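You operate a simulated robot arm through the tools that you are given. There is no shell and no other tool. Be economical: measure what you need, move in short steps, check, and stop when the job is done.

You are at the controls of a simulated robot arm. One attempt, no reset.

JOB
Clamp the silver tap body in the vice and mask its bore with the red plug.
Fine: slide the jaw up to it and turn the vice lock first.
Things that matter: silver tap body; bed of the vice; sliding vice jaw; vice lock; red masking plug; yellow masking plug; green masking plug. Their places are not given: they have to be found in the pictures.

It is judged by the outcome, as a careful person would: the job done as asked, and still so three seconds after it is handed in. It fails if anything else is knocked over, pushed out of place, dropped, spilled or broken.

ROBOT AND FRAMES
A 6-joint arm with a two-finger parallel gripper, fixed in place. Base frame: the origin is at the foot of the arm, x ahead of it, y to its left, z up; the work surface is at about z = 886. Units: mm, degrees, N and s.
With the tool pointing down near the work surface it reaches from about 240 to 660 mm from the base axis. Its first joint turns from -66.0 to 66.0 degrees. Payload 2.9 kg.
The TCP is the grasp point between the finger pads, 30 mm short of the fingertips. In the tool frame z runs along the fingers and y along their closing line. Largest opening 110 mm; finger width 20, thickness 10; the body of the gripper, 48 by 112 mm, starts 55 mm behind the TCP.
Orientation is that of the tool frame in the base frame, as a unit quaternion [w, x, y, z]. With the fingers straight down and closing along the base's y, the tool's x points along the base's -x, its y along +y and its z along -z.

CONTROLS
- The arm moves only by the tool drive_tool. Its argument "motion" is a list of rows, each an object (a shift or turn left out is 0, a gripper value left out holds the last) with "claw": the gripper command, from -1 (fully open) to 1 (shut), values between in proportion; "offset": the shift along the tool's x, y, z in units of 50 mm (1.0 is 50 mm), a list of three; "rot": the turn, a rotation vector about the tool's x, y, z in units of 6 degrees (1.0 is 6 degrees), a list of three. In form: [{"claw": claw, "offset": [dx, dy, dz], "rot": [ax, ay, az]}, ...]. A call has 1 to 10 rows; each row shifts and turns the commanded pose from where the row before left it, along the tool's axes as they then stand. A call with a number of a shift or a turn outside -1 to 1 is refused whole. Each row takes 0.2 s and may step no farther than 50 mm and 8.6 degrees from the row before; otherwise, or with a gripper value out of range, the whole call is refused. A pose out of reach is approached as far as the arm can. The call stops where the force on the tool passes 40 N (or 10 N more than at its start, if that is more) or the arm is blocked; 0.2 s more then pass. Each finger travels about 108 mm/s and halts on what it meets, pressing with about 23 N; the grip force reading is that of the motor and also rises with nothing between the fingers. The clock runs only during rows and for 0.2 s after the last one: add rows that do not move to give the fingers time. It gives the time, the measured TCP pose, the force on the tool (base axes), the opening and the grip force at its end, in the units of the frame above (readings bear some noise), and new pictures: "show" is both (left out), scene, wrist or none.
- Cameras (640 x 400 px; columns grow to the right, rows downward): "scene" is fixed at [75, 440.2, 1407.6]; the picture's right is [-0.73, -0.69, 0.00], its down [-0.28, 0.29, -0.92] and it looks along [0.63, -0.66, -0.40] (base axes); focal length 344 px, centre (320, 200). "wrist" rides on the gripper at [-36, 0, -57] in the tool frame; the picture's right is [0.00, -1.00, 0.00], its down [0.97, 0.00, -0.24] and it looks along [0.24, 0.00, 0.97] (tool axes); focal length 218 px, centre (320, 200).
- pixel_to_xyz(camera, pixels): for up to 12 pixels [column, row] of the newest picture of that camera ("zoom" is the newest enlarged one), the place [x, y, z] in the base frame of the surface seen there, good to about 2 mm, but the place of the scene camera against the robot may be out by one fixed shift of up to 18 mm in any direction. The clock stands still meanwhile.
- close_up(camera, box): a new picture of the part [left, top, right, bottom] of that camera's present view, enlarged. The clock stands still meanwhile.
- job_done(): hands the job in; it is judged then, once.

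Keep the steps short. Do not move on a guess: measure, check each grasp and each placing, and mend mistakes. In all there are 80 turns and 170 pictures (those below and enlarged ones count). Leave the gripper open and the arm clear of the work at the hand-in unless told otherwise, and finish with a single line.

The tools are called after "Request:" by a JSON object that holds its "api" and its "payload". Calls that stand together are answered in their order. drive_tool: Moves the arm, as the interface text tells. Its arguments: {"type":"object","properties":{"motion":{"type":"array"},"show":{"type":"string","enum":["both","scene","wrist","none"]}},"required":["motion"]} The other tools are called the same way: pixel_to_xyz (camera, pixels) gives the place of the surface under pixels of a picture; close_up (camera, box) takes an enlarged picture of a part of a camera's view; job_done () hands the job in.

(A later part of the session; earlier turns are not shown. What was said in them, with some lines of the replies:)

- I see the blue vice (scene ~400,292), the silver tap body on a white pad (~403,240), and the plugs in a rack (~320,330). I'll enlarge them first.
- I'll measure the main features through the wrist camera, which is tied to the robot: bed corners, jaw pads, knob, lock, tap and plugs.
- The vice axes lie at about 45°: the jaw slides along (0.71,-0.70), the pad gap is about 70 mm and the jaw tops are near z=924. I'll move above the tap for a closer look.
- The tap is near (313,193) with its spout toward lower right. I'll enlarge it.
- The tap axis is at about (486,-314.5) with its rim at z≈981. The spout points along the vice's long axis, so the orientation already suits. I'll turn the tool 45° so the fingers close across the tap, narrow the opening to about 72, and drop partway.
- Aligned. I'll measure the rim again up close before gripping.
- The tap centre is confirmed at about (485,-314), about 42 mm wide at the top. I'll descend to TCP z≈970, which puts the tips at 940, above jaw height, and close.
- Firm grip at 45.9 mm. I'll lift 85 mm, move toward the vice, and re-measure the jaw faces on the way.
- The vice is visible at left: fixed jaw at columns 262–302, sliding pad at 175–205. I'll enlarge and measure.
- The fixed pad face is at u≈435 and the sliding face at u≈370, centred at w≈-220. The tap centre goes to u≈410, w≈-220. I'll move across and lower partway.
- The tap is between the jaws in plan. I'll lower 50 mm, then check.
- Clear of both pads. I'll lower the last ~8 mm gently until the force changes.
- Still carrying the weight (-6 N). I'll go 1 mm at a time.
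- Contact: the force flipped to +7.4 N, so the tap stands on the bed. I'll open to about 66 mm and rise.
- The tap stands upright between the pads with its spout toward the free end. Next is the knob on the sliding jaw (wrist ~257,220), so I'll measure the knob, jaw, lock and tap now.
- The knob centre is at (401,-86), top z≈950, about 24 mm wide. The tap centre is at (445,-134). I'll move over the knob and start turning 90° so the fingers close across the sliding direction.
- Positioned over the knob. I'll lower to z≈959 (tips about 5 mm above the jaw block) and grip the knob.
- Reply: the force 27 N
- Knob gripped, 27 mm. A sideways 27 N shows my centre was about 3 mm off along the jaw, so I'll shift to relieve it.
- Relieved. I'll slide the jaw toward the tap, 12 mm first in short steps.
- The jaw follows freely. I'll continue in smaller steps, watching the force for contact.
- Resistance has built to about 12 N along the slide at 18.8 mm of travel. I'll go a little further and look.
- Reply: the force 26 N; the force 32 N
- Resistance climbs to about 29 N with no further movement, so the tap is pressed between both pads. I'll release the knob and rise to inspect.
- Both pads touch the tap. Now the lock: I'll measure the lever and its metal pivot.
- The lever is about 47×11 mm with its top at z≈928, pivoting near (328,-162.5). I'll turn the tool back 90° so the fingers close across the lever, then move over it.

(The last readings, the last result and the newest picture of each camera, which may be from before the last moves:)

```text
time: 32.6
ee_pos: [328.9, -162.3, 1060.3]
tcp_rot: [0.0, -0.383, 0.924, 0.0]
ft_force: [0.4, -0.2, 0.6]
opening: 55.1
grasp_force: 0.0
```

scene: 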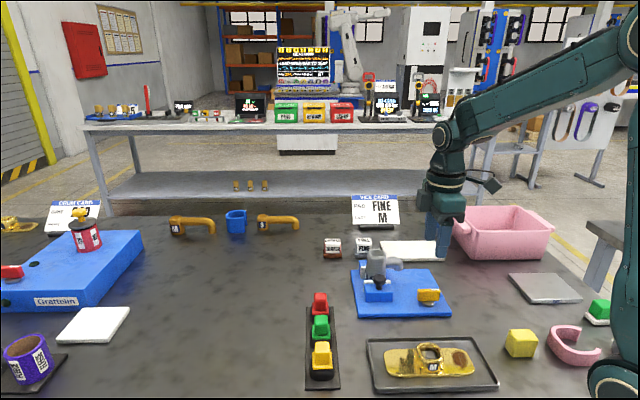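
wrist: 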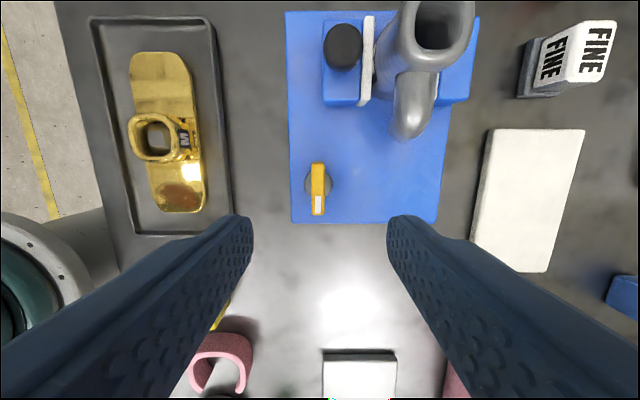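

Directly over it. I'll re-measure the lever at (318,190).

Request:
{"api": "close_up", "payload": {"camera": "wrist", "box": [285, 150, 355, 230]}}

Request:
{"api": "pixel_to_xyz", "payload": {"camera": "wrist", "pixels": [[318, 165], [318, 178], [318, 190], [318, 213], [313, 190], [323, 190], [307, 186], [329, 186]]}}

```text
5.00 times, centred on (320, 190) of wrist
```

zoom: 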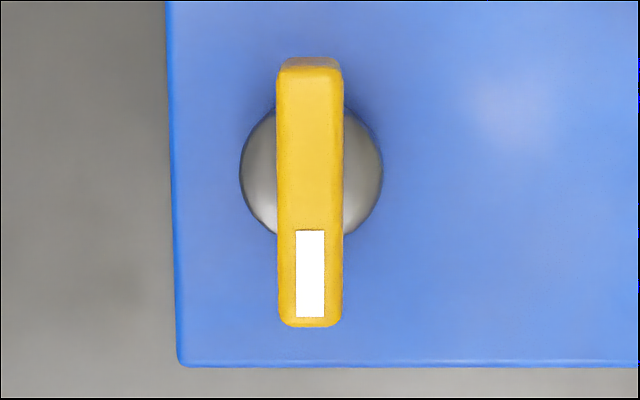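

```text
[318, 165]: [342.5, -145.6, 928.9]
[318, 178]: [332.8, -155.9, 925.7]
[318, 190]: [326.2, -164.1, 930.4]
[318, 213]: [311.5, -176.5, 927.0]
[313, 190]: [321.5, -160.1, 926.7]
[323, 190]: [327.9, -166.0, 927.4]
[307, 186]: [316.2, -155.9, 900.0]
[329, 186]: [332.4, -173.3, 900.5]
```

Pivot refined to about (326.5,-163). I'll lower to TCP z≈936 (tips about 14 mm above the bed) and grip the lever.

Request:
{"api": "drive_tool", "payload": {"motion": [{"claw": 0.3, "offset": [0.045, 0.026, 0.7]}, {"offset": [0, 0, 0.7]}, {"offset": [0, 0, 0.7]}, {"offset": [0, 0, 0.38]}, {}, {"claw": 0.7}, {"claw": 1}, {}]}}

```text
time: 34.4
ee_pos: [326.3, -162.1, 935.8]
tcp_rot: [0.0, -0.383, 0.924, -0.001]
ft_force: [1.1, -2.2, -7.6]
opening: 11.9
grasp_force: 45.3
```

scene: 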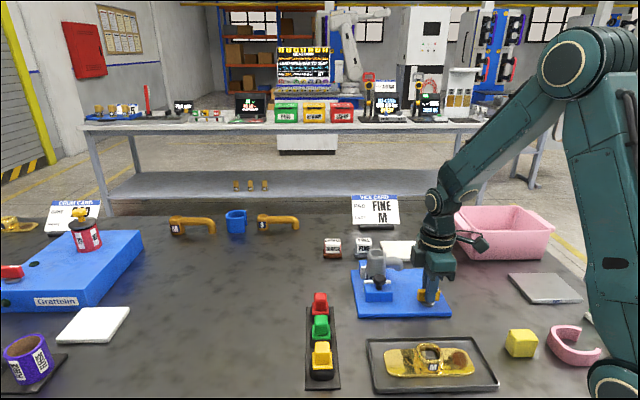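
wrist: 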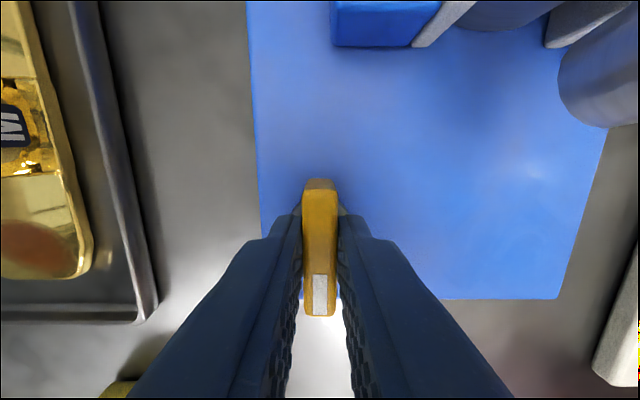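

Lever gripped (11.9 mm). I'll try a small turn clockwise as seen from above and see whether it yields.

Request:
{"api": "drive_tool", "payload": {"motion": [{"rot": [0, 0, 0.7]}, {"rot": [0, 0, 0.7]}, {"rot": [0, 0, 0.6]}, {}]}}

```text
time: 35.4
ee_pos: [325.9, -161.8, 937.3]
tcp_rot: [0.0, -0.284, 0.959, 0.001]
ft_force: [1.6, 2.1, -6.8]
opening: 15.7
grasp_force: 45.0
```

scene: 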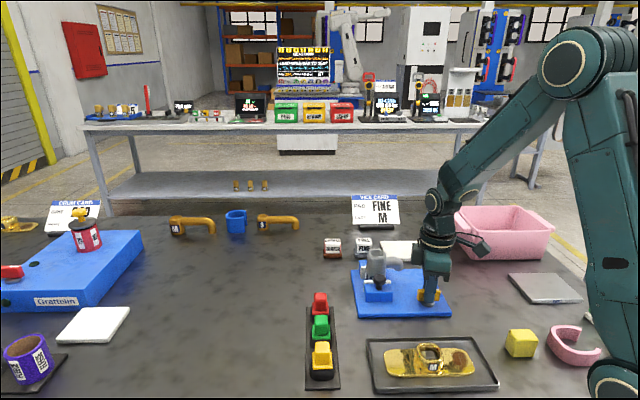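
wrist: 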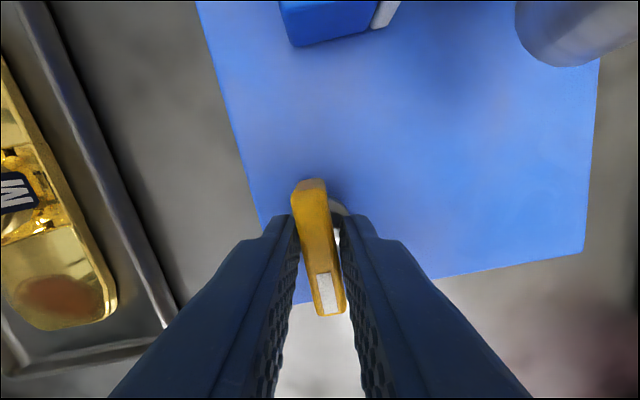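

The lever did not follow (fingers prised to 15.7 mm), so that way is the stop. I'll turn back and try the other way.

Request:
{"api": "drive_tool", "payload": {"motion": [{"rot": [0, 0, -0.7]}, {"rot": [0, 0, -0.7]}, {"rot": [0, 0, -0.6]}, {"rot": [0, 0, -0.7]}, {"rot": [0, 0, -0.7]}, {"rot": [0, 0, -0.6]}, {}]}}

```text
time: 37.0
ee_pos: [325.6, -162.3, 935.9]
tcp_rot: [0.0, -0.477, 0.879, 0.0]
ft_force: [-3.4, 5.8, 1.7]
opening: 11.8
grasp_force: 45.3
```

scene: 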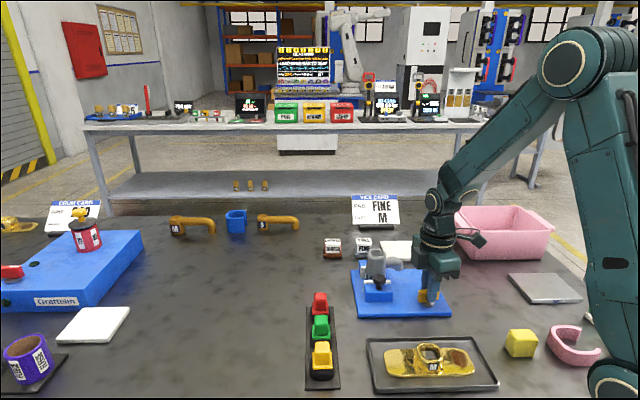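
wrist: 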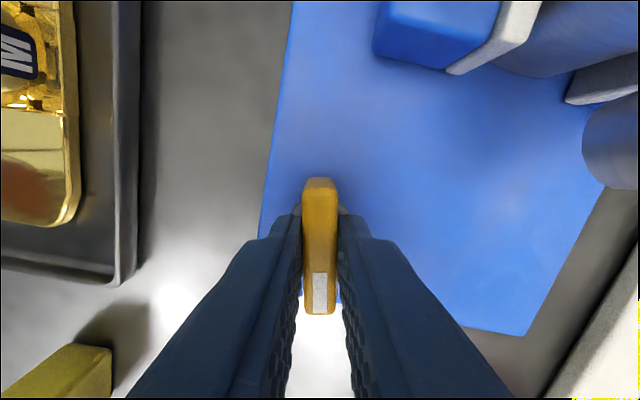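

The lever follows (11.8 mm, aligned). I'll continue counter-clockwise in stages.

Request:
{"api": "drive_tool", "payload": {"motion": [{"rot": [0, 0, -0.8]}, {"rot": [0, 0, -0.8]}, {"rot": [0, 0, -0.8]}, {"rot": [0, 0, -0.8]}, {"rot": [0, 0, -0.8]}, {}], "show": "none"}}

Request:
{"api": "drive_tool", "payload": {"motion": [{"rot": [0, 0, -0.8]}, {"rot": [0, 0, -0.8]}, {"rot": [0, 0, -0.8]}, {"rot": [0, 0, -0.8]}, {"rot": [0, 0, -0.8]}, {}]}}

```text
time: 38.4
ee_pos: [325.8, -162.3, 936.9]
tcp_rot: [0.0, -0.65, 0.76, 0.0]
ft_force: [-7.0, 9.3, 10.9]
opening: 11.5
grasp_force: 44.6
```

```text
time: 39.8
ee_pos: [326.0, -162.5, 936.7]
tcp_rot: [-0.001, 0.794, -0.608, 0.0]
ft_force: [-14.5, 11.6, 18.1]
opening: 11.6
grasp_force: 45.4
```

scene: 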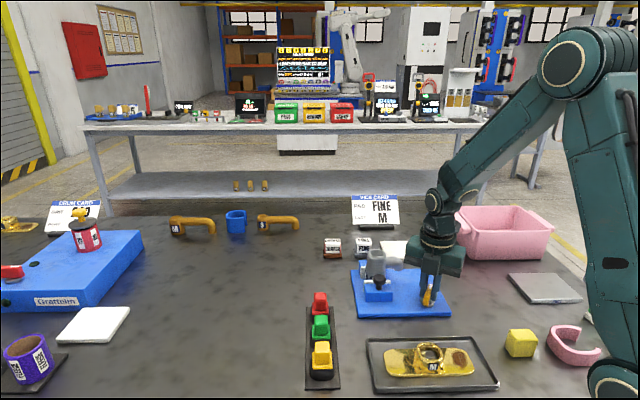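
wrist: 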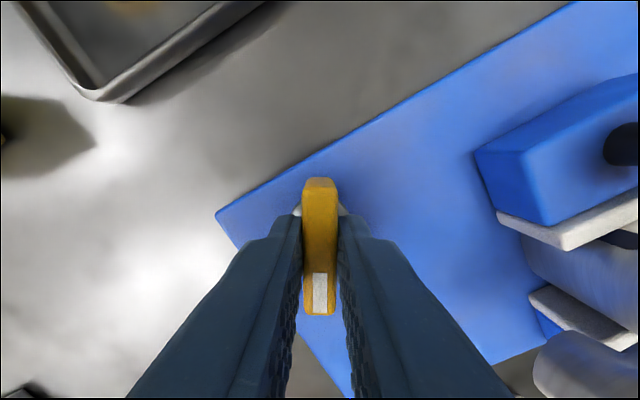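

About 60° turned, still following, with some side load. I'll ease the offset and turn on.

Request:
{"api": "drive_tool", "payload": {"motion": [{"offset": [-0.03, 0.02, -0.02]}, {"rot": [0, 0, -0.8]}, {"rot": [0, 0, -0.8]}, {"rot": [0, 0, -0.8]}, {"rot": [0, 0, -0.8]}, {}]}}

```text
time: 41.2
ee_pos: [325.2, -162.1, 936.5]
tcp_rot: [0.0, 0.884, -0.468, 0.001]
ft_force: [5.3, -8.1, -35.1]
opening: 11.9
grasp_force: 45.0
```

scene: 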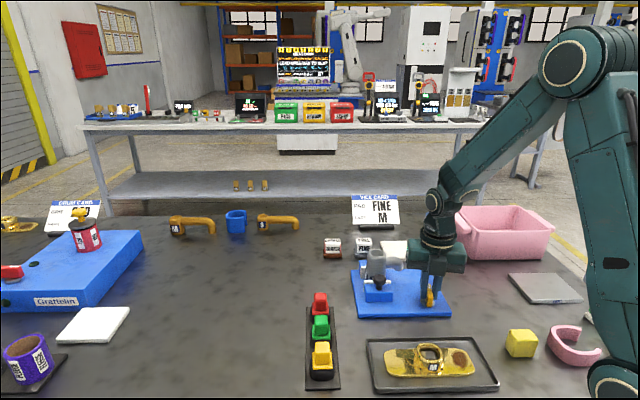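
wrist: 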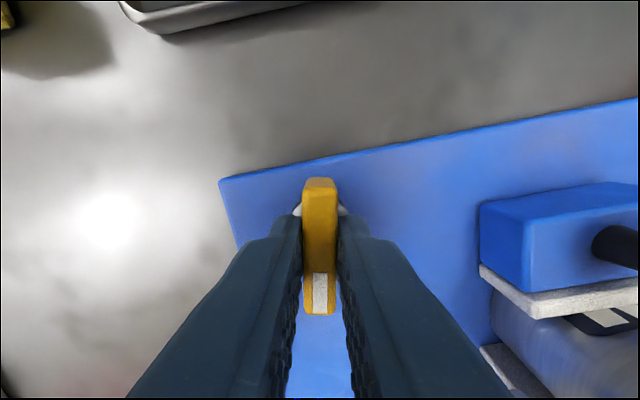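

79° turned. My raise overshot (-35 N vertical), so I'll lower half that and finish toward 90°.

Request:
{"api": "drive_tool", "payload": {"motion": [{"offset": [0, 0, 0.014]}, {"rot": [0, 0, -0.6]}, {"rot": [0, 0, -0.6]}, {"rot": [0, 0, -0.6]}, {}]}}

```text
time: 42.4
ee_pos: [323.7, -161.7, 936.6]
tcp_rot: [0.0, 0.924, -0.383, 0.001]
ft_force: [6.2, -15.0, -27.8]
opening: 11.9
grasp_force: 45.4
```

scene: 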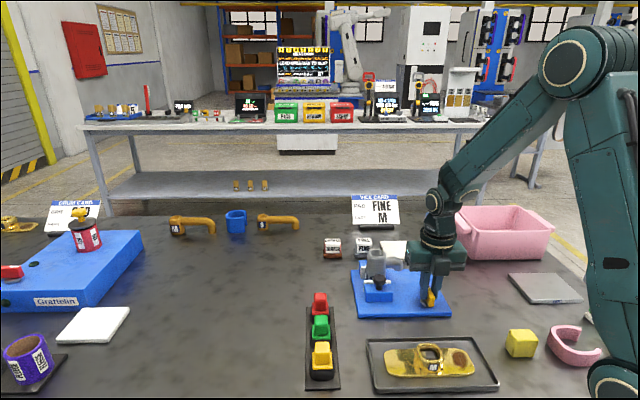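
wrist: 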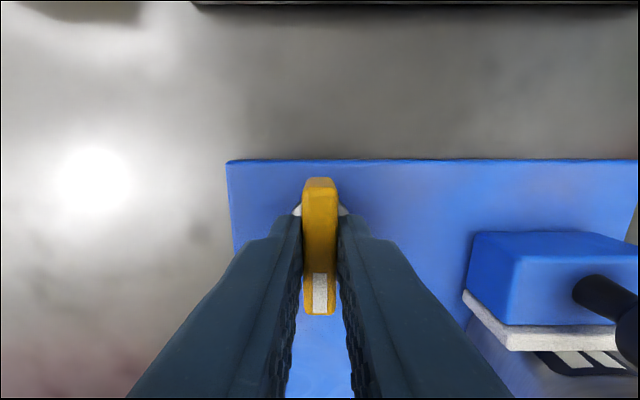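

Lever is at 90° now. I'll ease the load and nudge a bit further to feel whether this is the stop.

Request:
{"api": "drive_tool", "payload": {"motion": [{"offset": [0.024, 0.01, 0.012]}, {"rot": [0, 0, -0.5]}, {"rot": [0, 0, -0.5]}, {}], "show": "wrist"}}

```text
time: 43.4
ee_pos: [325.6, -162.5, 936.6]
tcp_rot: [-0.001, 0.943, -0.334, 0.001]
ft_force: [-2.3, 1.6, 16.9]
opening: 13.5
grasp_force: 45.1
```

wrist: 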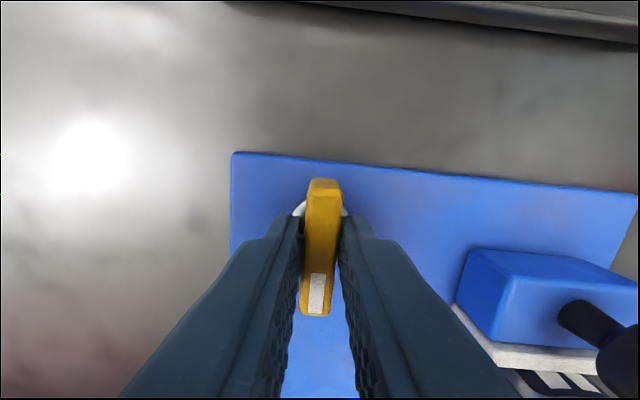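

The fingers were prised to 13.5 mm, so 90° is the end stop and the lock is fully turned. I'll turn back to square, release and rise.

Request:
{"api": "drive_tool", "payload": {"motion": [{"rot": [0, 0, 0.5]}, {"rot": [0, 0, 0.45]}, {"claw": 0.6}, {"claw": 0.3}, {"offset": [0, 0, -0.4]}, {"offset": [0, 0, -0.8]}, {"offset": [0, 0, -0.8]}, {"offset": [0, 0, -0.8]}, {}]}}

Request:
{"api": "close_up", "payload": {"camera": "scene", "box": [340, 230, 460, 320]}}

```text
time: 45.4
ee_pos: [324.9, -162.8, 1076.2]
tcp_rot: [0.0, 0.925, -0.38, 0.0]
ft_force: [0.3, 0.3, 1.0]
opening: 38.7
grasp_force: 0.0
```

scene: 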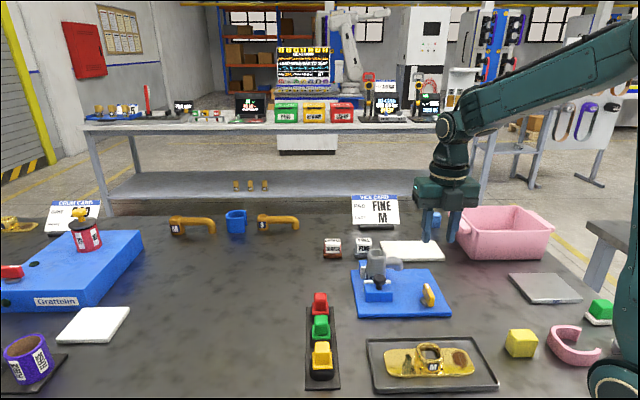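
wrist: 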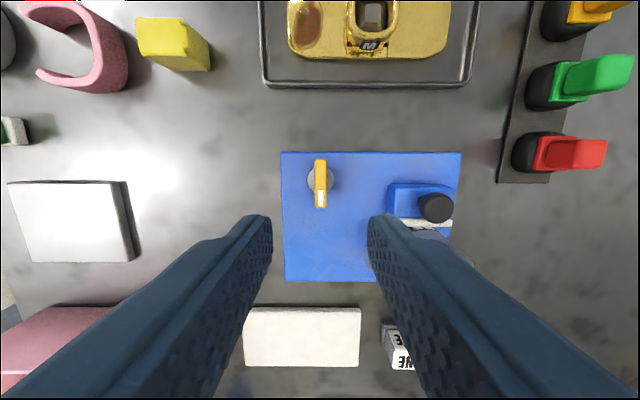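

```text
4.44 times, centred on (400, 275) of scene
```

zoom: 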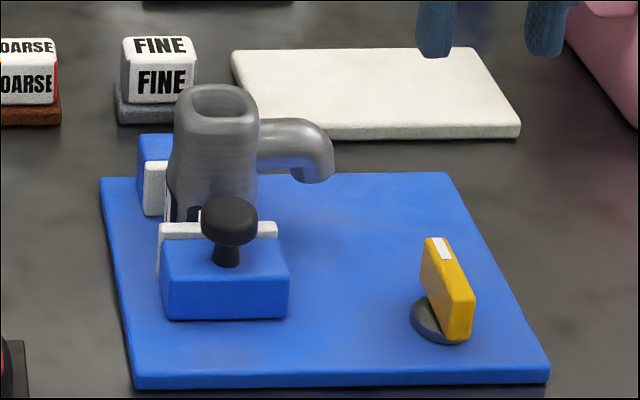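

The lock lever now points across and the clamp looks right. I'll move over the red plug, keeping this orientation so the fingers close across the plug rack.

Request:
{"api": "drive_tool", "payload": {"motion": [{"offset": [-0.095, -0.768, 0]}, {"offset": [-0.095, -0.768, 0]}, {"offset": [-0.095, -0.768, 0]}, {"offset": [-0.095, -0.768, 0]}, {"offset": [-0.095, -0.768, 0]}, {"offset": [-0.095, -0.768, 0]}, {}]}}

Request:
{"api": "close_up", "payload": {"camera": "wrist", "box": [260, 130, 380, 290]}}

Request:
{"api": "close_up", "payload": {"camera": "scene", "box": [290, 280, 350, 340]}}

```text
time: 47.0
ee_pos: [466.9, 21.8, 1077.4]
tcp_rot: [0.001, 0.924, -0.382, 0.001]
ft_force: [0.9, 0.2, 0.8]
opening: 38.6
grasp_force: 0.0
```

scene: 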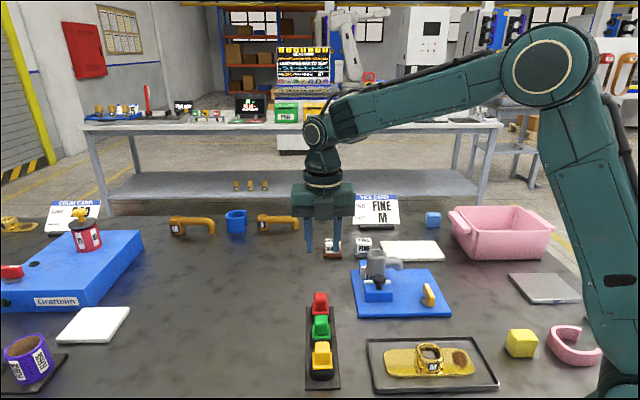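
wrist: 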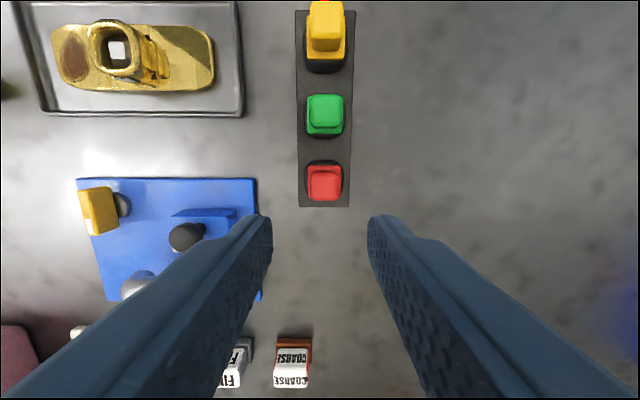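

```text
2.50 times, centred on (320, 210) of wrist
```

zoom: 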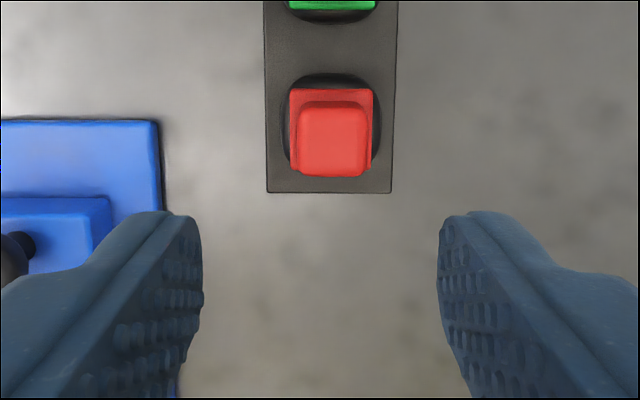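

```text
6.67 times, centred on (320, 310) of scene
```

zoom: 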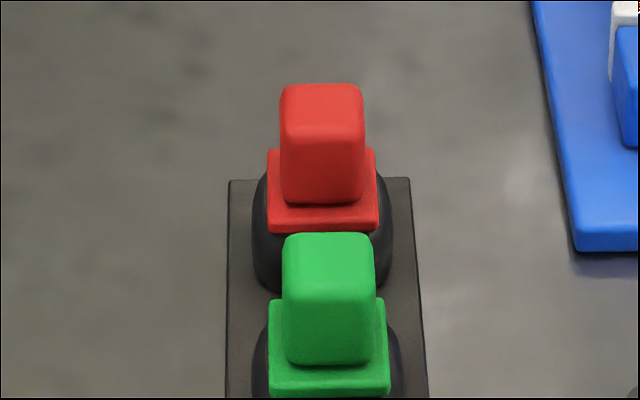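

Request:
{"api": "pixel_to_xyz", "payload": {"camera": "wrist", "pixels": [[313, 185], [337, 185], [325, 175.5], [325, 198], [325, 187], [325, 168], [309.5, 185], [309.5, 172], [340, 172], [325, 161], [310, 203], [345, 203]]}}

Request:
{"api": "pixel_to_xyz", "payload": {"camera": "zoom", "pixels": [[285, 130], [360, 130], [322, 100], [322, 195], [322, 210], [322, 225], [272, 220], [375, 220], [260, 270], [232, 250]]}}

```text
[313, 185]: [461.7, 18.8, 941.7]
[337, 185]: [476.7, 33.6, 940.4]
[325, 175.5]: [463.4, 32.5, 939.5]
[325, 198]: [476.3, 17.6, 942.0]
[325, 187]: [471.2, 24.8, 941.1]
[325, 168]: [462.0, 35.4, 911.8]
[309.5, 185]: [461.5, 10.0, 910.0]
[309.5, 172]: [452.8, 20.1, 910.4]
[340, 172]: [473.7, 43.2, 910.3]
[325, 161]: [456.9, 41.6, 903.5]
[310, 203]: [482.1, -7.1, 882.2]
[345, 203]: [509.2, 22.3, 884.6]
```

```text
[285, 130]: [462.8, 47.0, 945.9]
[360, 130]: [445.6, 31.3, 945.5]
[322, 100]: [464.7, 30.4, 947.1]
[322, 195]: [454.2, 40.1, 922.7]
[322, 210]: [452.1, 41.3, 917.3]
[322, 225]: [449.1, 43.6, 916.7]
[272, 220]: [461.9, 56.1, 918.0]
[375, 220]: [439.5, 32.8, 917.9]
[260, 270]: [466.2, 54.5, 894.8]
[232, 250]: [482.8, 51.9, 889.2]
```

The red plug head is about 24 mm wide, centred at (469.5,25.5), top z=941, flange top z≈911. I'll lower to TCP z≈945 so the tips stop just above the flange.

Request:
{"api": "drive_tool", "payload": {"motion": [{"claw": 0.25, "offset": [-0.016, -0.089, 0.7]}, {"offset": [0, 0, 0.7]}, {"offset": [0, 0, 0.7]}, {"offset": [0, 0, 0.54]}, {}]}}

Request:
{"api": "close_up", "payload": {"camera": "scene", "box": [290, 270, 360, 340]}}

```text
time: 48.2
ee_pos: [467.8, 25.3, 945.3]
tcp_rot: [0.0, 0.925, -0.381, 0.0]
ft_force: [-0.5, -0.7, 0.0]
opening: 41.3
grasp_force: 0.1
```

scene: 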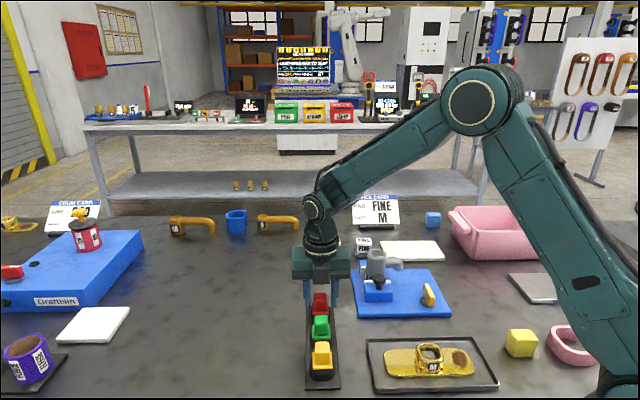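
wrist: 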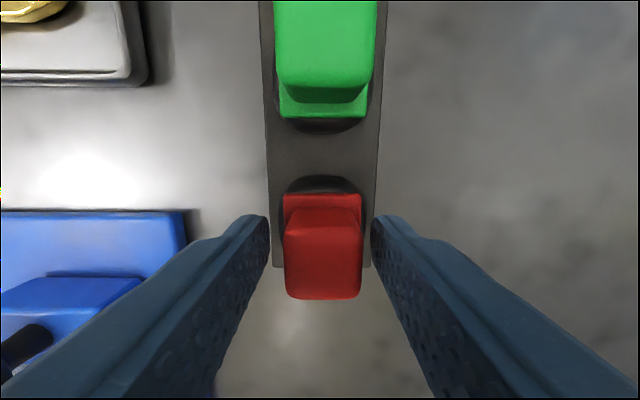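

```text
5.71 times, centred on (325, 305) of scene
```

zoom: 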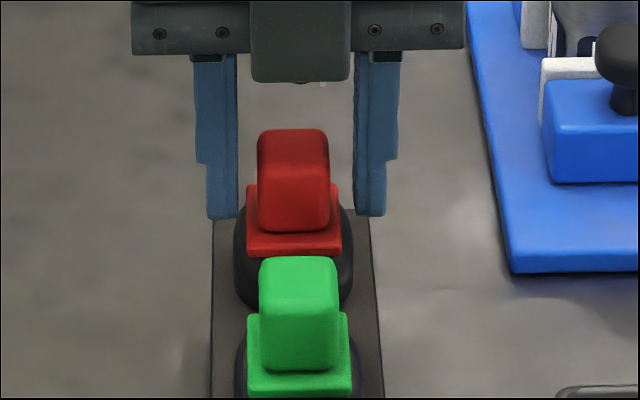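

The fingers straddle the head at the right height. Closing.

Request:
{"api": "drive_tool", "payload": {"motion": [{"claw": 0.6}, {"claw": 1}, {}, {}], "show": "wrist"}}

```text
time: 49.2
ee_pos: [468.5, 25.1, 945.6]
tcp_rot: [0.0, 0.925, -0.379, 0.0]
ft_force: [0.0, 0.6, -0.1]
opening: 24.9
grasp_force: 22.7
```

wrist: 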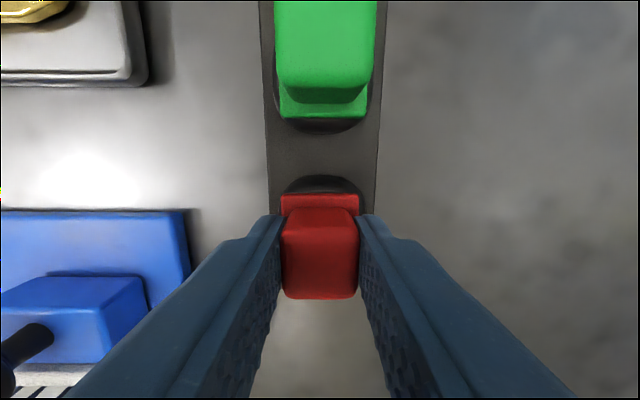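

Head held, 24.9 mm. I'll lift straight up and look at the stem.

Request:
{"api": "drive_tool", "payload": {"motion": [{"offset": [0, 0, -0.3]}, {"offset": [0, 0, -0.4]}, {"offset": [0, 0, -0.6]}, {"offset": [0, 0, -0.8]}, {"offset": [0, 0, -0.8]}, {}]}}

Request:
{"api": "close_up", "payload": {"camera": "scene", "box": [280, 200, 360, 350]}}

```text
time: 50.6
ee_pos: [467.7, 25.0, 1091.0]
tcp_rot: [0.0, 0.925, -0.38, 0.0]
ft_force: [-0.3, 0.2, 0.8]
opening: 25.2
grasp_force: 23.1
```

scene: 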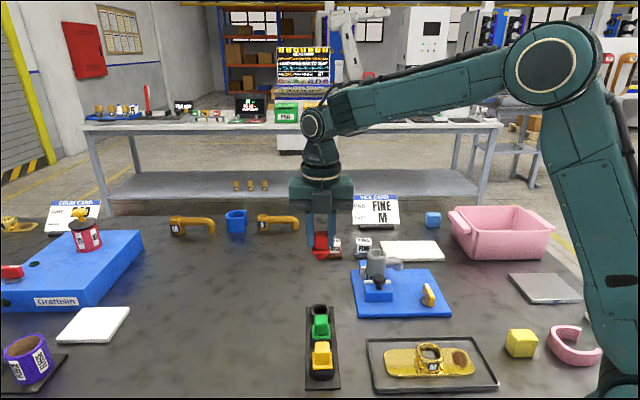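
wrist: 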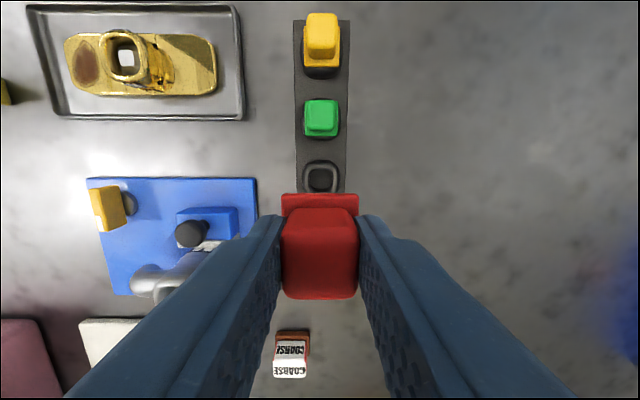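

```text
2.67 times, centred on (320, 275) of scene
```

zoom: 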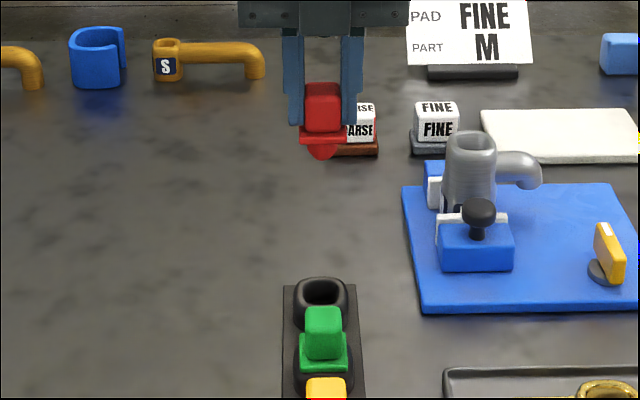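

The red plug is held with its stem pointing down. I'll move to just beyond the tap, on the fixed-jaw side, so the camera can see the bore for exact measuring.

Request:
{"api": "drive_tool", "payload": {"motion": [{"offset": [0.48, 0.428, 0]}, {"offset": [0.48, 0.428, 0]}, {"offset": [0.48, 0.428, 0]}, {"offset": [0.48, 0.428, 0]}, {"offset": [0.48, 0.428, 0.2]}, {"offset": [0.48, 0.428, 0.3]}, {}]}}

Request:
{"api": "close_up", "payload": {"camera": "wrist", "box": [250, 60, 390, 240]}}

Request:
{"api": "close_up", "payload": {"camera": "scene", "box": [330, 170, 450, 310]}}

```text
time: 52.2
ee_pos: [481.3, -168.7, 1064.1]
tcp_rot: [0.0, 0.925, -0.38, 0.0]
ft_force: [0.3, 0.8, -0.4]
opening: 25.1
grasp_force: 22.8
```

scene: 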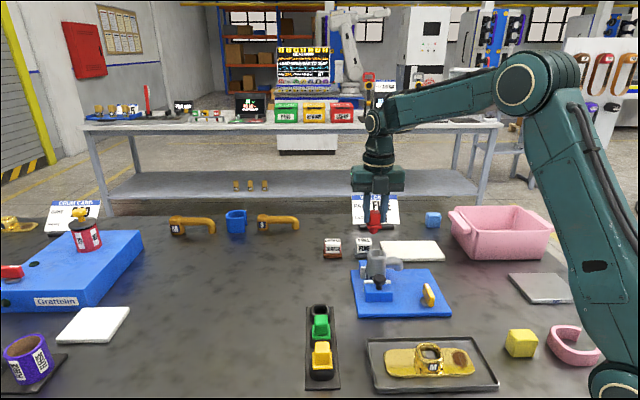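
wrist: 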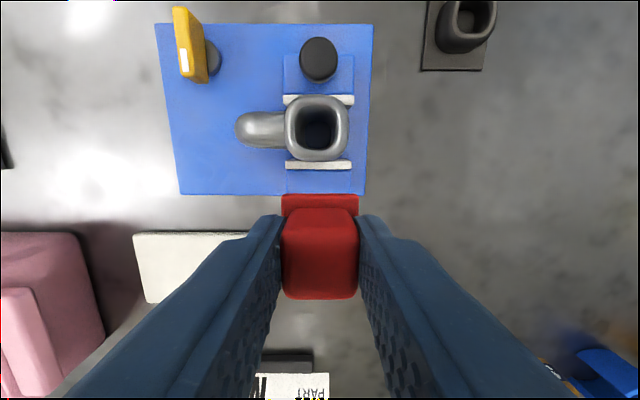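

```text
2.22 times, centred on (320, 150) of wrist
```

zoom: 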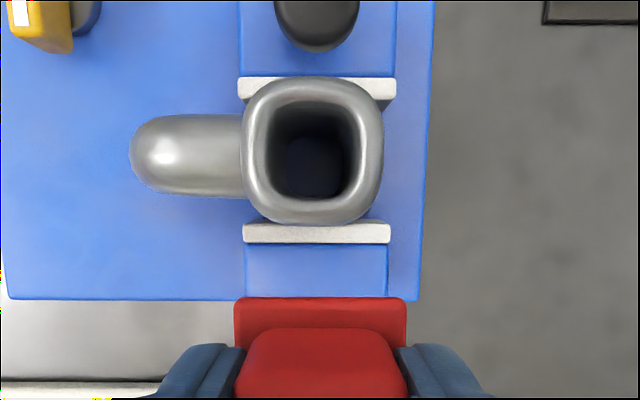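

```text
2.86 times, centred on (390, 240) of scene
```

zoom: 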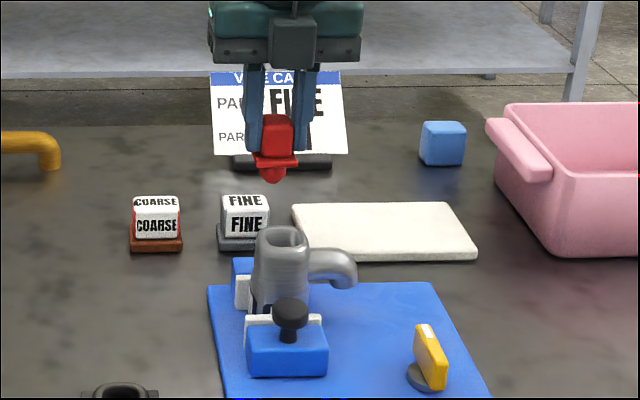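

Request:
{"api": "pixel_to_xyz", "payload": {"camera": "wrist", "pixels": [[316.4, 101], [316.4, 154.5], [290, 127.5], [342.5, 127.5], [295, 106], [338, 106], [295, 149], [338, 149], [320, 58], [288, 99], [318, 166], [250, 128]]}}

Request:
{"api": "close_up", "payload": {"camera": "wrist", "box": [280, 85, 360, 175]}}

```text
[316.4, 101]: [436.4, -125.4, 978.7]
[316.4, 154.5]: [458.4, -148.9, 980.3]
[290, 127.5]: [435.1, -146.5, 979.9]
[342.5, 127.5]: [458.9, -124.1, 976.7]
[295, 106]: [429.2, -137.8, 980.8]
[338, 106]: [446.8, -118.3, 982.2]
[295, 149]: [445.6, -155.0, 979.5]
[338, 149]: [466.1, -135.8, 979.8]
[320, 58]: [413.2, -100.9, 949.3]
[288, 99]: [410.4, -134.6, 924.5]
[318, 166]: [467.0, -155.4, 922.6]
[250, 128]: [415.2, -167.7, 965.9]
```

```text
4.44 times, centred on (320, 130) of wrist
```

zoom: 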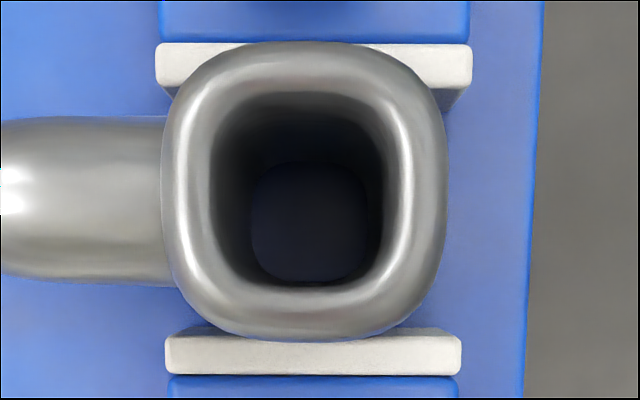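

The bore centre is at (447,-136.5). I'll also measure the plug in hand relative to the TCP.

Request:
{"api": "pixel_to_xyz", "payload": {"camera": "wrist", "pixels": [[285, 196], [320, 196], [355, 196], [320, 204], [320, 212], [320, 240], [320, 260], [320, 285], [320, 294], [320, 299], [285, 250], [353, 250]]}}

Request:
{"api": "close_up", "payload": {"camera": "wrist", "box": [260, 180, 380, 310]}}

Request:
{"api": "close_up", "payload": {"camera": "scene", "box": [355, 195, 395, 240]}}

```text
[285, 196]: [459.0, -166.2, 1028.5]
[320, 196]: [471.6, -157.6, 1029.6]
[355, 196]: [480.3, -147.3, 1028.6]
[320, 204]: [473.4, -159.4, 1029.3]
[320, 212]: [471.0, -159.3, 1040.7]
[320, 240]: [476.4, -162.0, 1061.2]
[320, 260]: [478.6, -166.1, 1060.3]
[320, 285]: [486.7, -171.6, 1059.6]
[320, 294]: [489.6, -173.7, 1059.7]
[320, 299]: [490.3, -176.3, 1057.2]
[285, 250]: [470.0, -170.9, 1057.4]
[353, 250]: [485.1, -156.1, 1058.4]
```

```text
3.08 times, centred on (320, 245) of wrist
```

zoom: 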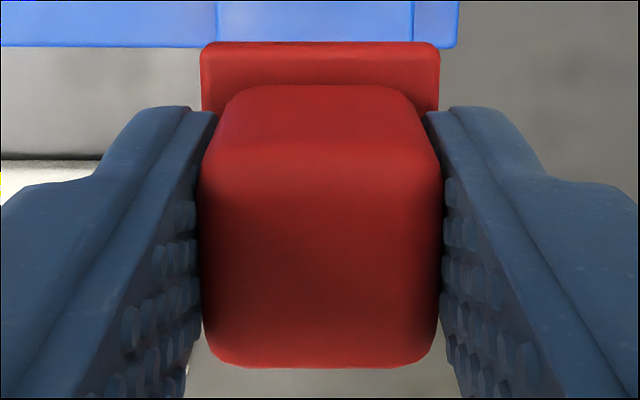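

```text
8.89 times, centred on (375, 218) of scene
```

zoom: 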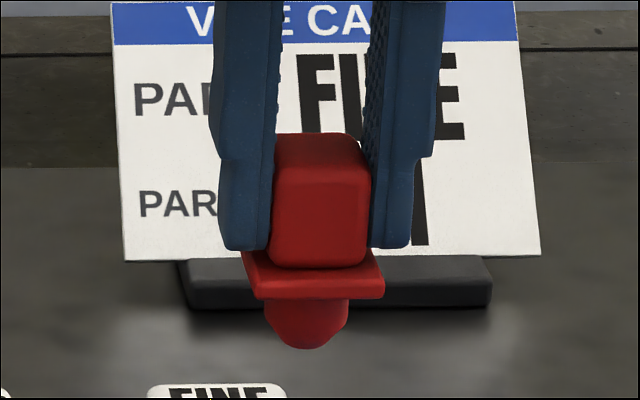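

The plug is centred in hand to about 1 mm. I'll move it above the bore, stem tip still above the rim, and check.

Request:
{"api": "drive_tool", "payload": {"motion": [{"offset": [-0.3, 0.028, 0]}, {"offset": [-0.3, 0, 0]}, {"offset": [-0.322, 0, 0]}, {}, {"offset": [0, 0, 0.3]}, {}]}}

Request:
{"api": "close_up", "payload": {"camera": "scene", "box": [340, 210, 420, 300]}}

Request:
{"api": "close_up", "payload": {"camera": "wrist", "box": [240, 130, 400, 310]}}

```text
time: 53.6
ee_pos: [446.9, -135.5, 1049.8]
tcp_rot: [-0.001, 0.925, -0.379, 0.0]
ft_force: [0.3, 0.2, -0.2]
opening: 25.0
grasp_force: 23.1
```

scene: 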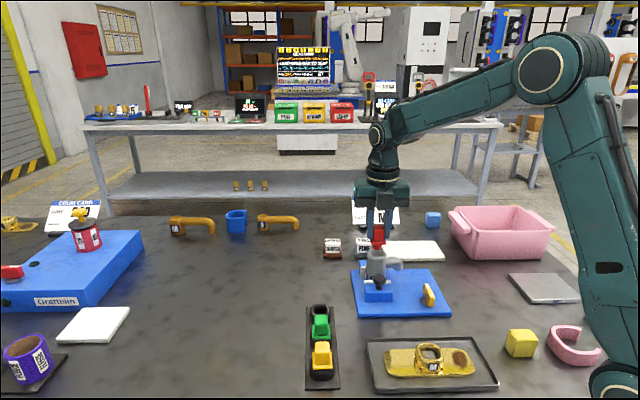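
wrist: 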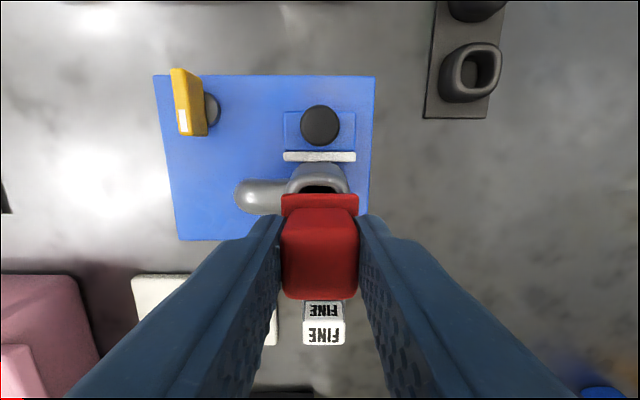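

```text
4.44 times, centred on (380, 255) of scene
```

zoom: 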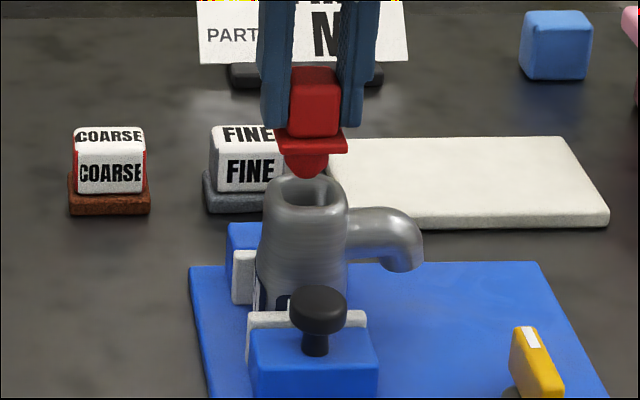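

```text
2.22 times, centred on (320, 220) of wrist
```

zoom: 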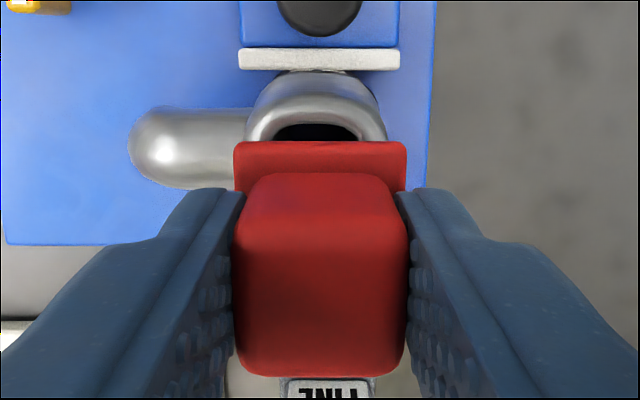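

Aligned over the bore. I'll lower gently in small steps.

Request:
{"api": "drive_tool", "payload": {"motion": [{"offset": [0, 0, 0.12]}, {"offset": [0, 0, 0.08]}, {"offset": [0, 0, 0.06]}, {}]}}

Request:
{"api": "close_up", "payload": {"camera": "scene", "box": [350, 220, 410, 290]}}

```text
time: 54.6
ee_pos: [447.9, -136.2, 1036.6]
tcp_rot: [0.001, 0.925, -0.38, 0.0]
ft_force: [-0.3, 0.6, 0.7]
opening: 24.9
grasp_force: 22.7
```

scene: 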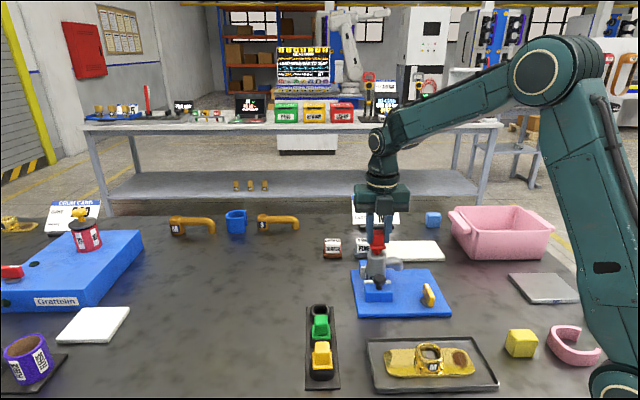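
wrist: 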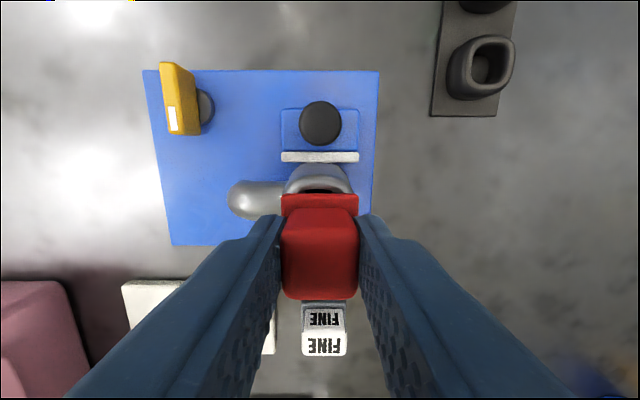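

```text
5.71 times, centred on (380, 255) of scene
```

zoom: 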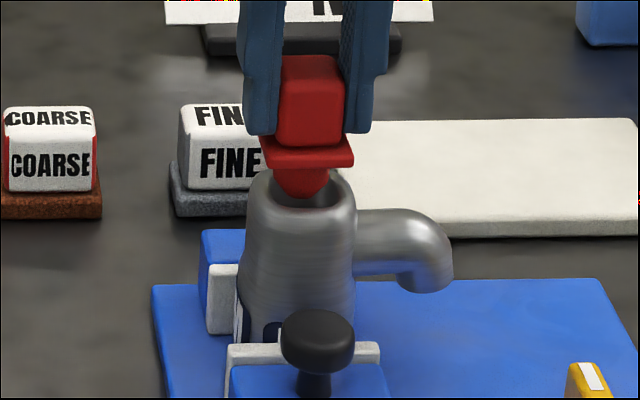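

The stem tip is entering the bore, centred, with no force. I'll continue in 3 mm steps.

Request:
{"api": "drive_tool", "payload": {"motion": [{"offset": [0, 0, 0.05]}, {"offset": [0, 0, 0.05]}, {"offset": [0, 0, 0.05]}, {}], "show": "none"}}

Request:
{"api": "close_up", "payload": {"camera": "scene", "box": [350, 220, 410, 290]}}

```text
time: 55.6
ee_pos: [446.7, -135.1, 1028.5]
tcp_rot: [-0.001, 0.925, -0.38, -0.001]
ft_force: [0.5, 0.1, 0.2]
opening: 25.3
grasp_force: 23.1
```

```text
5.71 times, centred on (380, 255) of scene
```

zoom: 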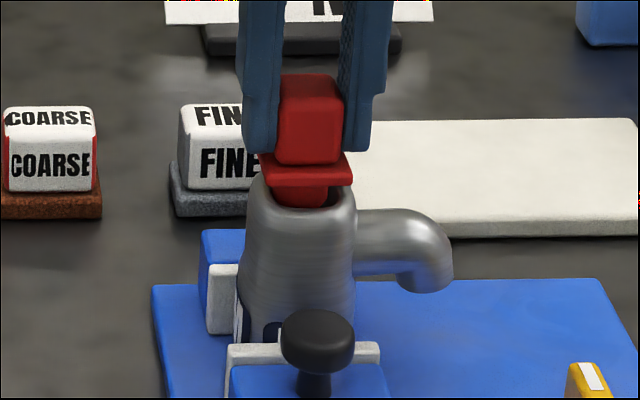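

Request:
{"api": "drive_tool", "payload": {"motion": [{"offset": [0, 0, 0.04]}, {"offset": [0, 0, 0.04]}, {}], "show": "none"}}

Request:
{"api": "drive_tool", "payload": {"motion": [{"offset": [0, 0, 0.03]}, {"offset": [0, 0, 0.02]}, {}], "show": "none"}}

Request:
{"api": "close_up", "payload": {"camera": "scene", "box": [350, 220, 410, 290]}}

```text
time: 56.4
ee_pos: [447.2, -134.9, 1024.6]
tcp_rot: [0.0, 0.925, -0.38, 0.0]
ft_force: [0.1, 0.6, -1.2]
opening: 25.0
grasp_force: 22.9
```

```text
time: 57.2
ee_pos: [447.6, -135.6, 1022.6]
tcp_rot: [0.0, 0.925, -0.381, 0.0]
ft_force: [0.1, -0.5, 0.1]
opening: 25.1
grasp_force: 23.6
```

```text
5.71 times, centred on (380, 255) of scene
```

zoom: 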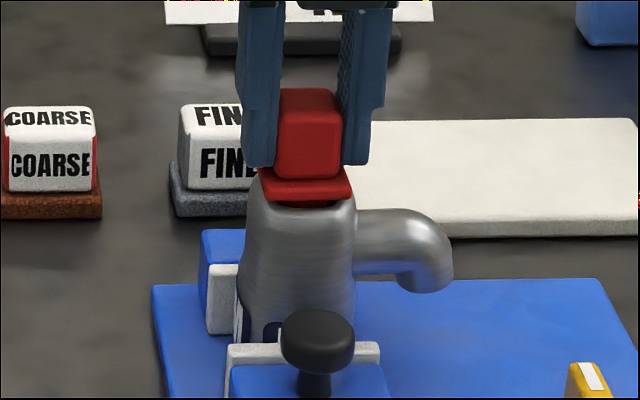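

Nearly seated, with a small dark gap left at the front. I'll lower 1 mm at a time until contact.

Request:
{"api": "drive_tool", "payload": {"motion": [{"offset": [0, 0, 0.02]}, {"offset": [0, 0, 0.02]}, {}], "show": "none"}}

Request:
{"api": "drive_tool", "payload": {"motion": [{"offset": [0, 0, 0.02]}, {}], "show": "none"}}

Request:
{"api": "close_up", "payload": {"camera": "scene", "box": [350, 220, 410, 290]}}

```text
time: 58.0
ee_pos: [446.5, -136.3, 1020.2]
tcp_rot: [0.001, 0.925, -0.38, 0.0]
ft_force: [0.3, -0.4, 0.3]
opening: 25.2
grasp_force: 22.3
```

```text
time: 58.6
ee_pos: [447.2, -136.5, 1018.8]
tcp_rot: [-0.001, 0.925, -0.38, 0.0]
ft_force: [0.0, -0.1, -0.6]
opening: 25.1
grasp_force: 23.1
```

```text
5.71 times, centred on (380, 255) of scene
```

zoom: 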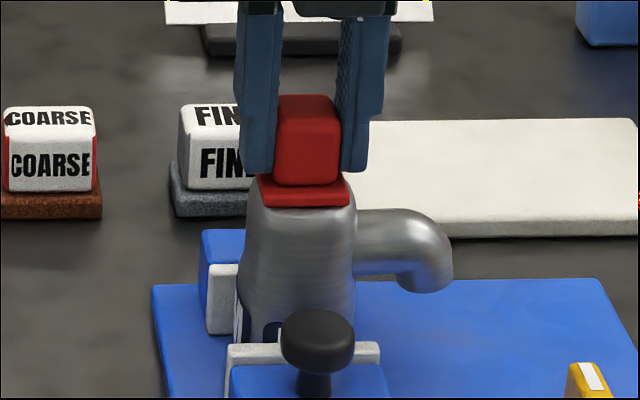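

Request:
{"api": "drive_tool", "payload": {"motion": [{"offset": [0, 0, 0.02]}, {}], "show": "none"}}

Request:
{"api": "drive_tool", "payload": {"motion": [{"offset": [0, 0, 0.02]}, {}], "show": "none"}}

```text
time: 59.2
ee_pos: [447.2, -135.5, 1019.3]
tcp_rot: [-0.001, 0.925, -0.38, 0.001]
ft_force: [-1.7, 1.5, 11.1]
opening: 25.2
grasp_force: 23.1
```

```text
time: 59.8
ee_pos: [448.0, -136.7, 1017.8]
tcp_rot: [0.0, 0.925, -0.381, 0.002]
ft_force: [-4.6, 4.0, 28.7]
opening: 25.1
grasp_force: 23.2
```

Firm contact (29 N up): the flange is seated on the rim. I'll open and rise.

Request:
{"api": "drive_tool", "payload": {"motion": [{"offset": [0, 0, -0.02]}, {"claw": 0.4}, {"claw": 0.2}, {"offset": [0, 0, -0.3]}, {"offset": [0, 0, -0.8]}, {"offset": [0.5, 0, -0.8]}, {"offset": [0.5, 0, -0.3]}, {}]}}

Request:
{"api": "close_up", "payload": {"camera": "scene", "box": [340, 220, 440, 320]}}

Request:
{"api": "close_up", "payload": {"camera": "wrist", "box": [240, 60, 400, 200]}}

```text
time: 61.6
ee_pos: [481.5, -169.9, 1128.8]
tcp_rot: [0.0, 0.925, -0.379, 0.0]
ft_force: [0.3, 0.4, -0.3]
opening: 43.9
grasp_force: 0.1
```

scene: 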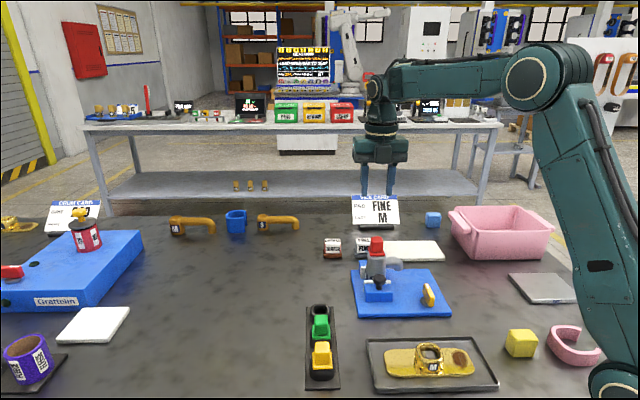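
wrist: 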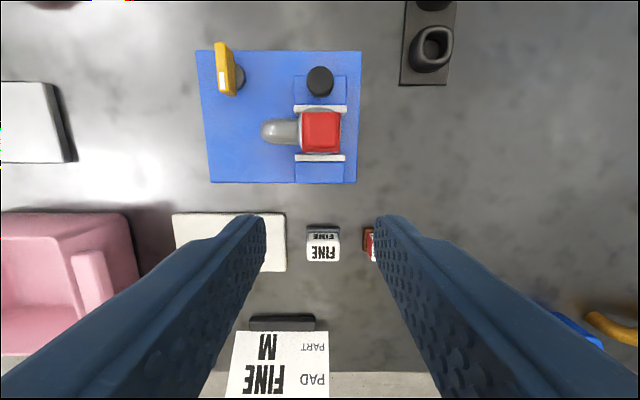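

```text
4.00 times, centred on (390, 270) of scene
```

zoom: 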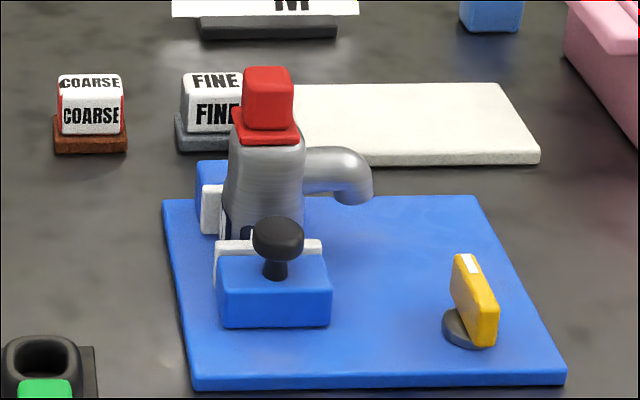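

```text
2.86 times, centred on (320, 130) of wrist
```

zoom: 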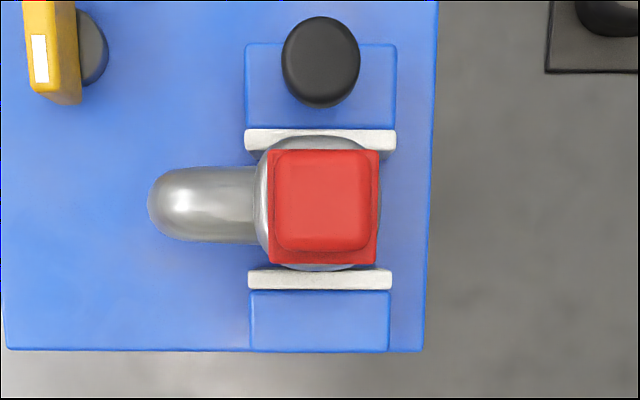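

It looks seated, but I'll check for tilt and seating height close up.

Request:
{"api": "close_up", "payload": {"camera": "scene", "box": [360, 230, 400, 260]}}

Request:
{"api": "pixel_to_xyz", "payload": {"camera": "wrist", "pixels": [[309, 120], [332, 120], [309, 143], [332, 143], [320, 131], [304, 130], [339.3, 130], [320, 151], [303, 150], [338, 150], [299, 132], [320, 109]]}}

```text
13.33 times, centred on (380, 245) of scene
```

zoom: 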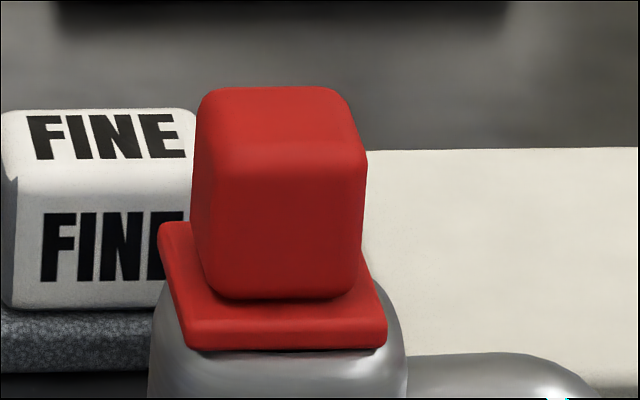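

```text
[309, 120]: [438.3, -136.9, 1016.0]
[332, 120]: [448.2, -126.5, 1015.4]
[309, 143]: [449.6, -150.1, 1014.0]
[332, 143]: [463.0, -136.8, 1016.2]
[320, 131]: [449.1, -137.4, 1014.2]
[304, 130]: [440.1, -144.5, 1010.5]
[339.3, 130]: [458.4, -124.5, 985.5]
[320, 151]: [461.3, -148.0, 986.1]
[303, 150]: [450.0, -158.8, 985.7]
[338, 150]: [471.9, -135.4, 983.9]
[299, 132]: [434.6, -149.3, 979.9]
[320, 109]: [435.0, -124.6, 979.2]
```

The plug is level (head top 1014–1016) and its flange sits flat on the rim. I'll open fully, rise clear and let it settle.

Request:
{"api": "drive_tool", "payload": {"motion": [{"claw": -1, "offset": [0, 0, -0.8]}, {"offset": [0, 0, -0.8]}, {}, {}, {}], "show": "scene"}}

Request:
{"api": "close_up", "payload": {"camera": "scene", "box": [300, 220, 460, 380]}}

```text
time: 62.8
ee_pos: [483.6, -170.2, 1209.3]
tcp_rot: [0.0, 0.925, -0.38, 0.0]
ft_force: [0.1, -0.9, 0.7]
opening: 110.1
grasp_force: 0.1
```

scene: 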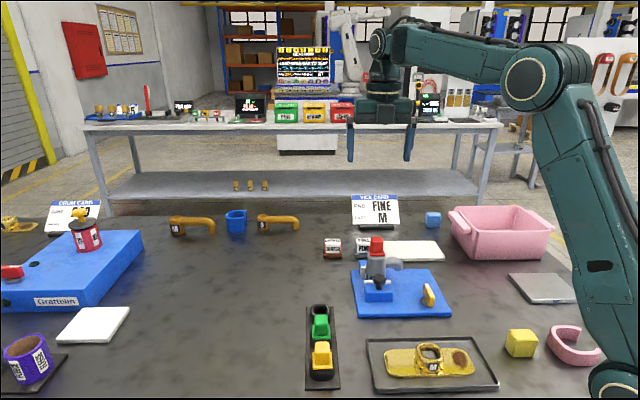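

```text
2.50 times, centred on (380, 300) of scene
```

zoom: 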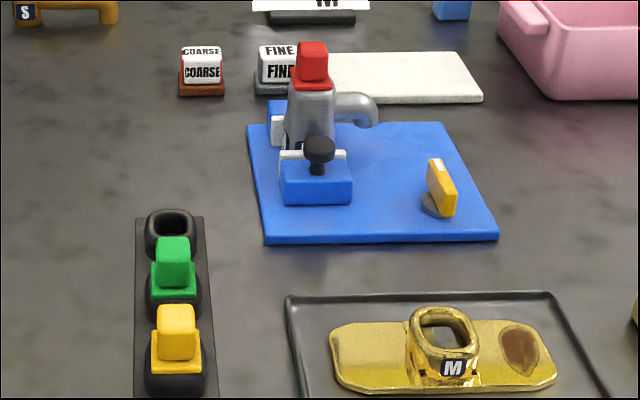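

Everything is in place: tap clamped, lock turned, red plug seated, and nothing else disturbed. Handing in.

Request:
{"api": "job_done", "payload": {}}

```text
The job is handed in.
```

The silver tap body is clamped in the vice with the jaw slid up and the lock turned 90° to its stop, and its bore is masked with the red plug seated flat on the rim.
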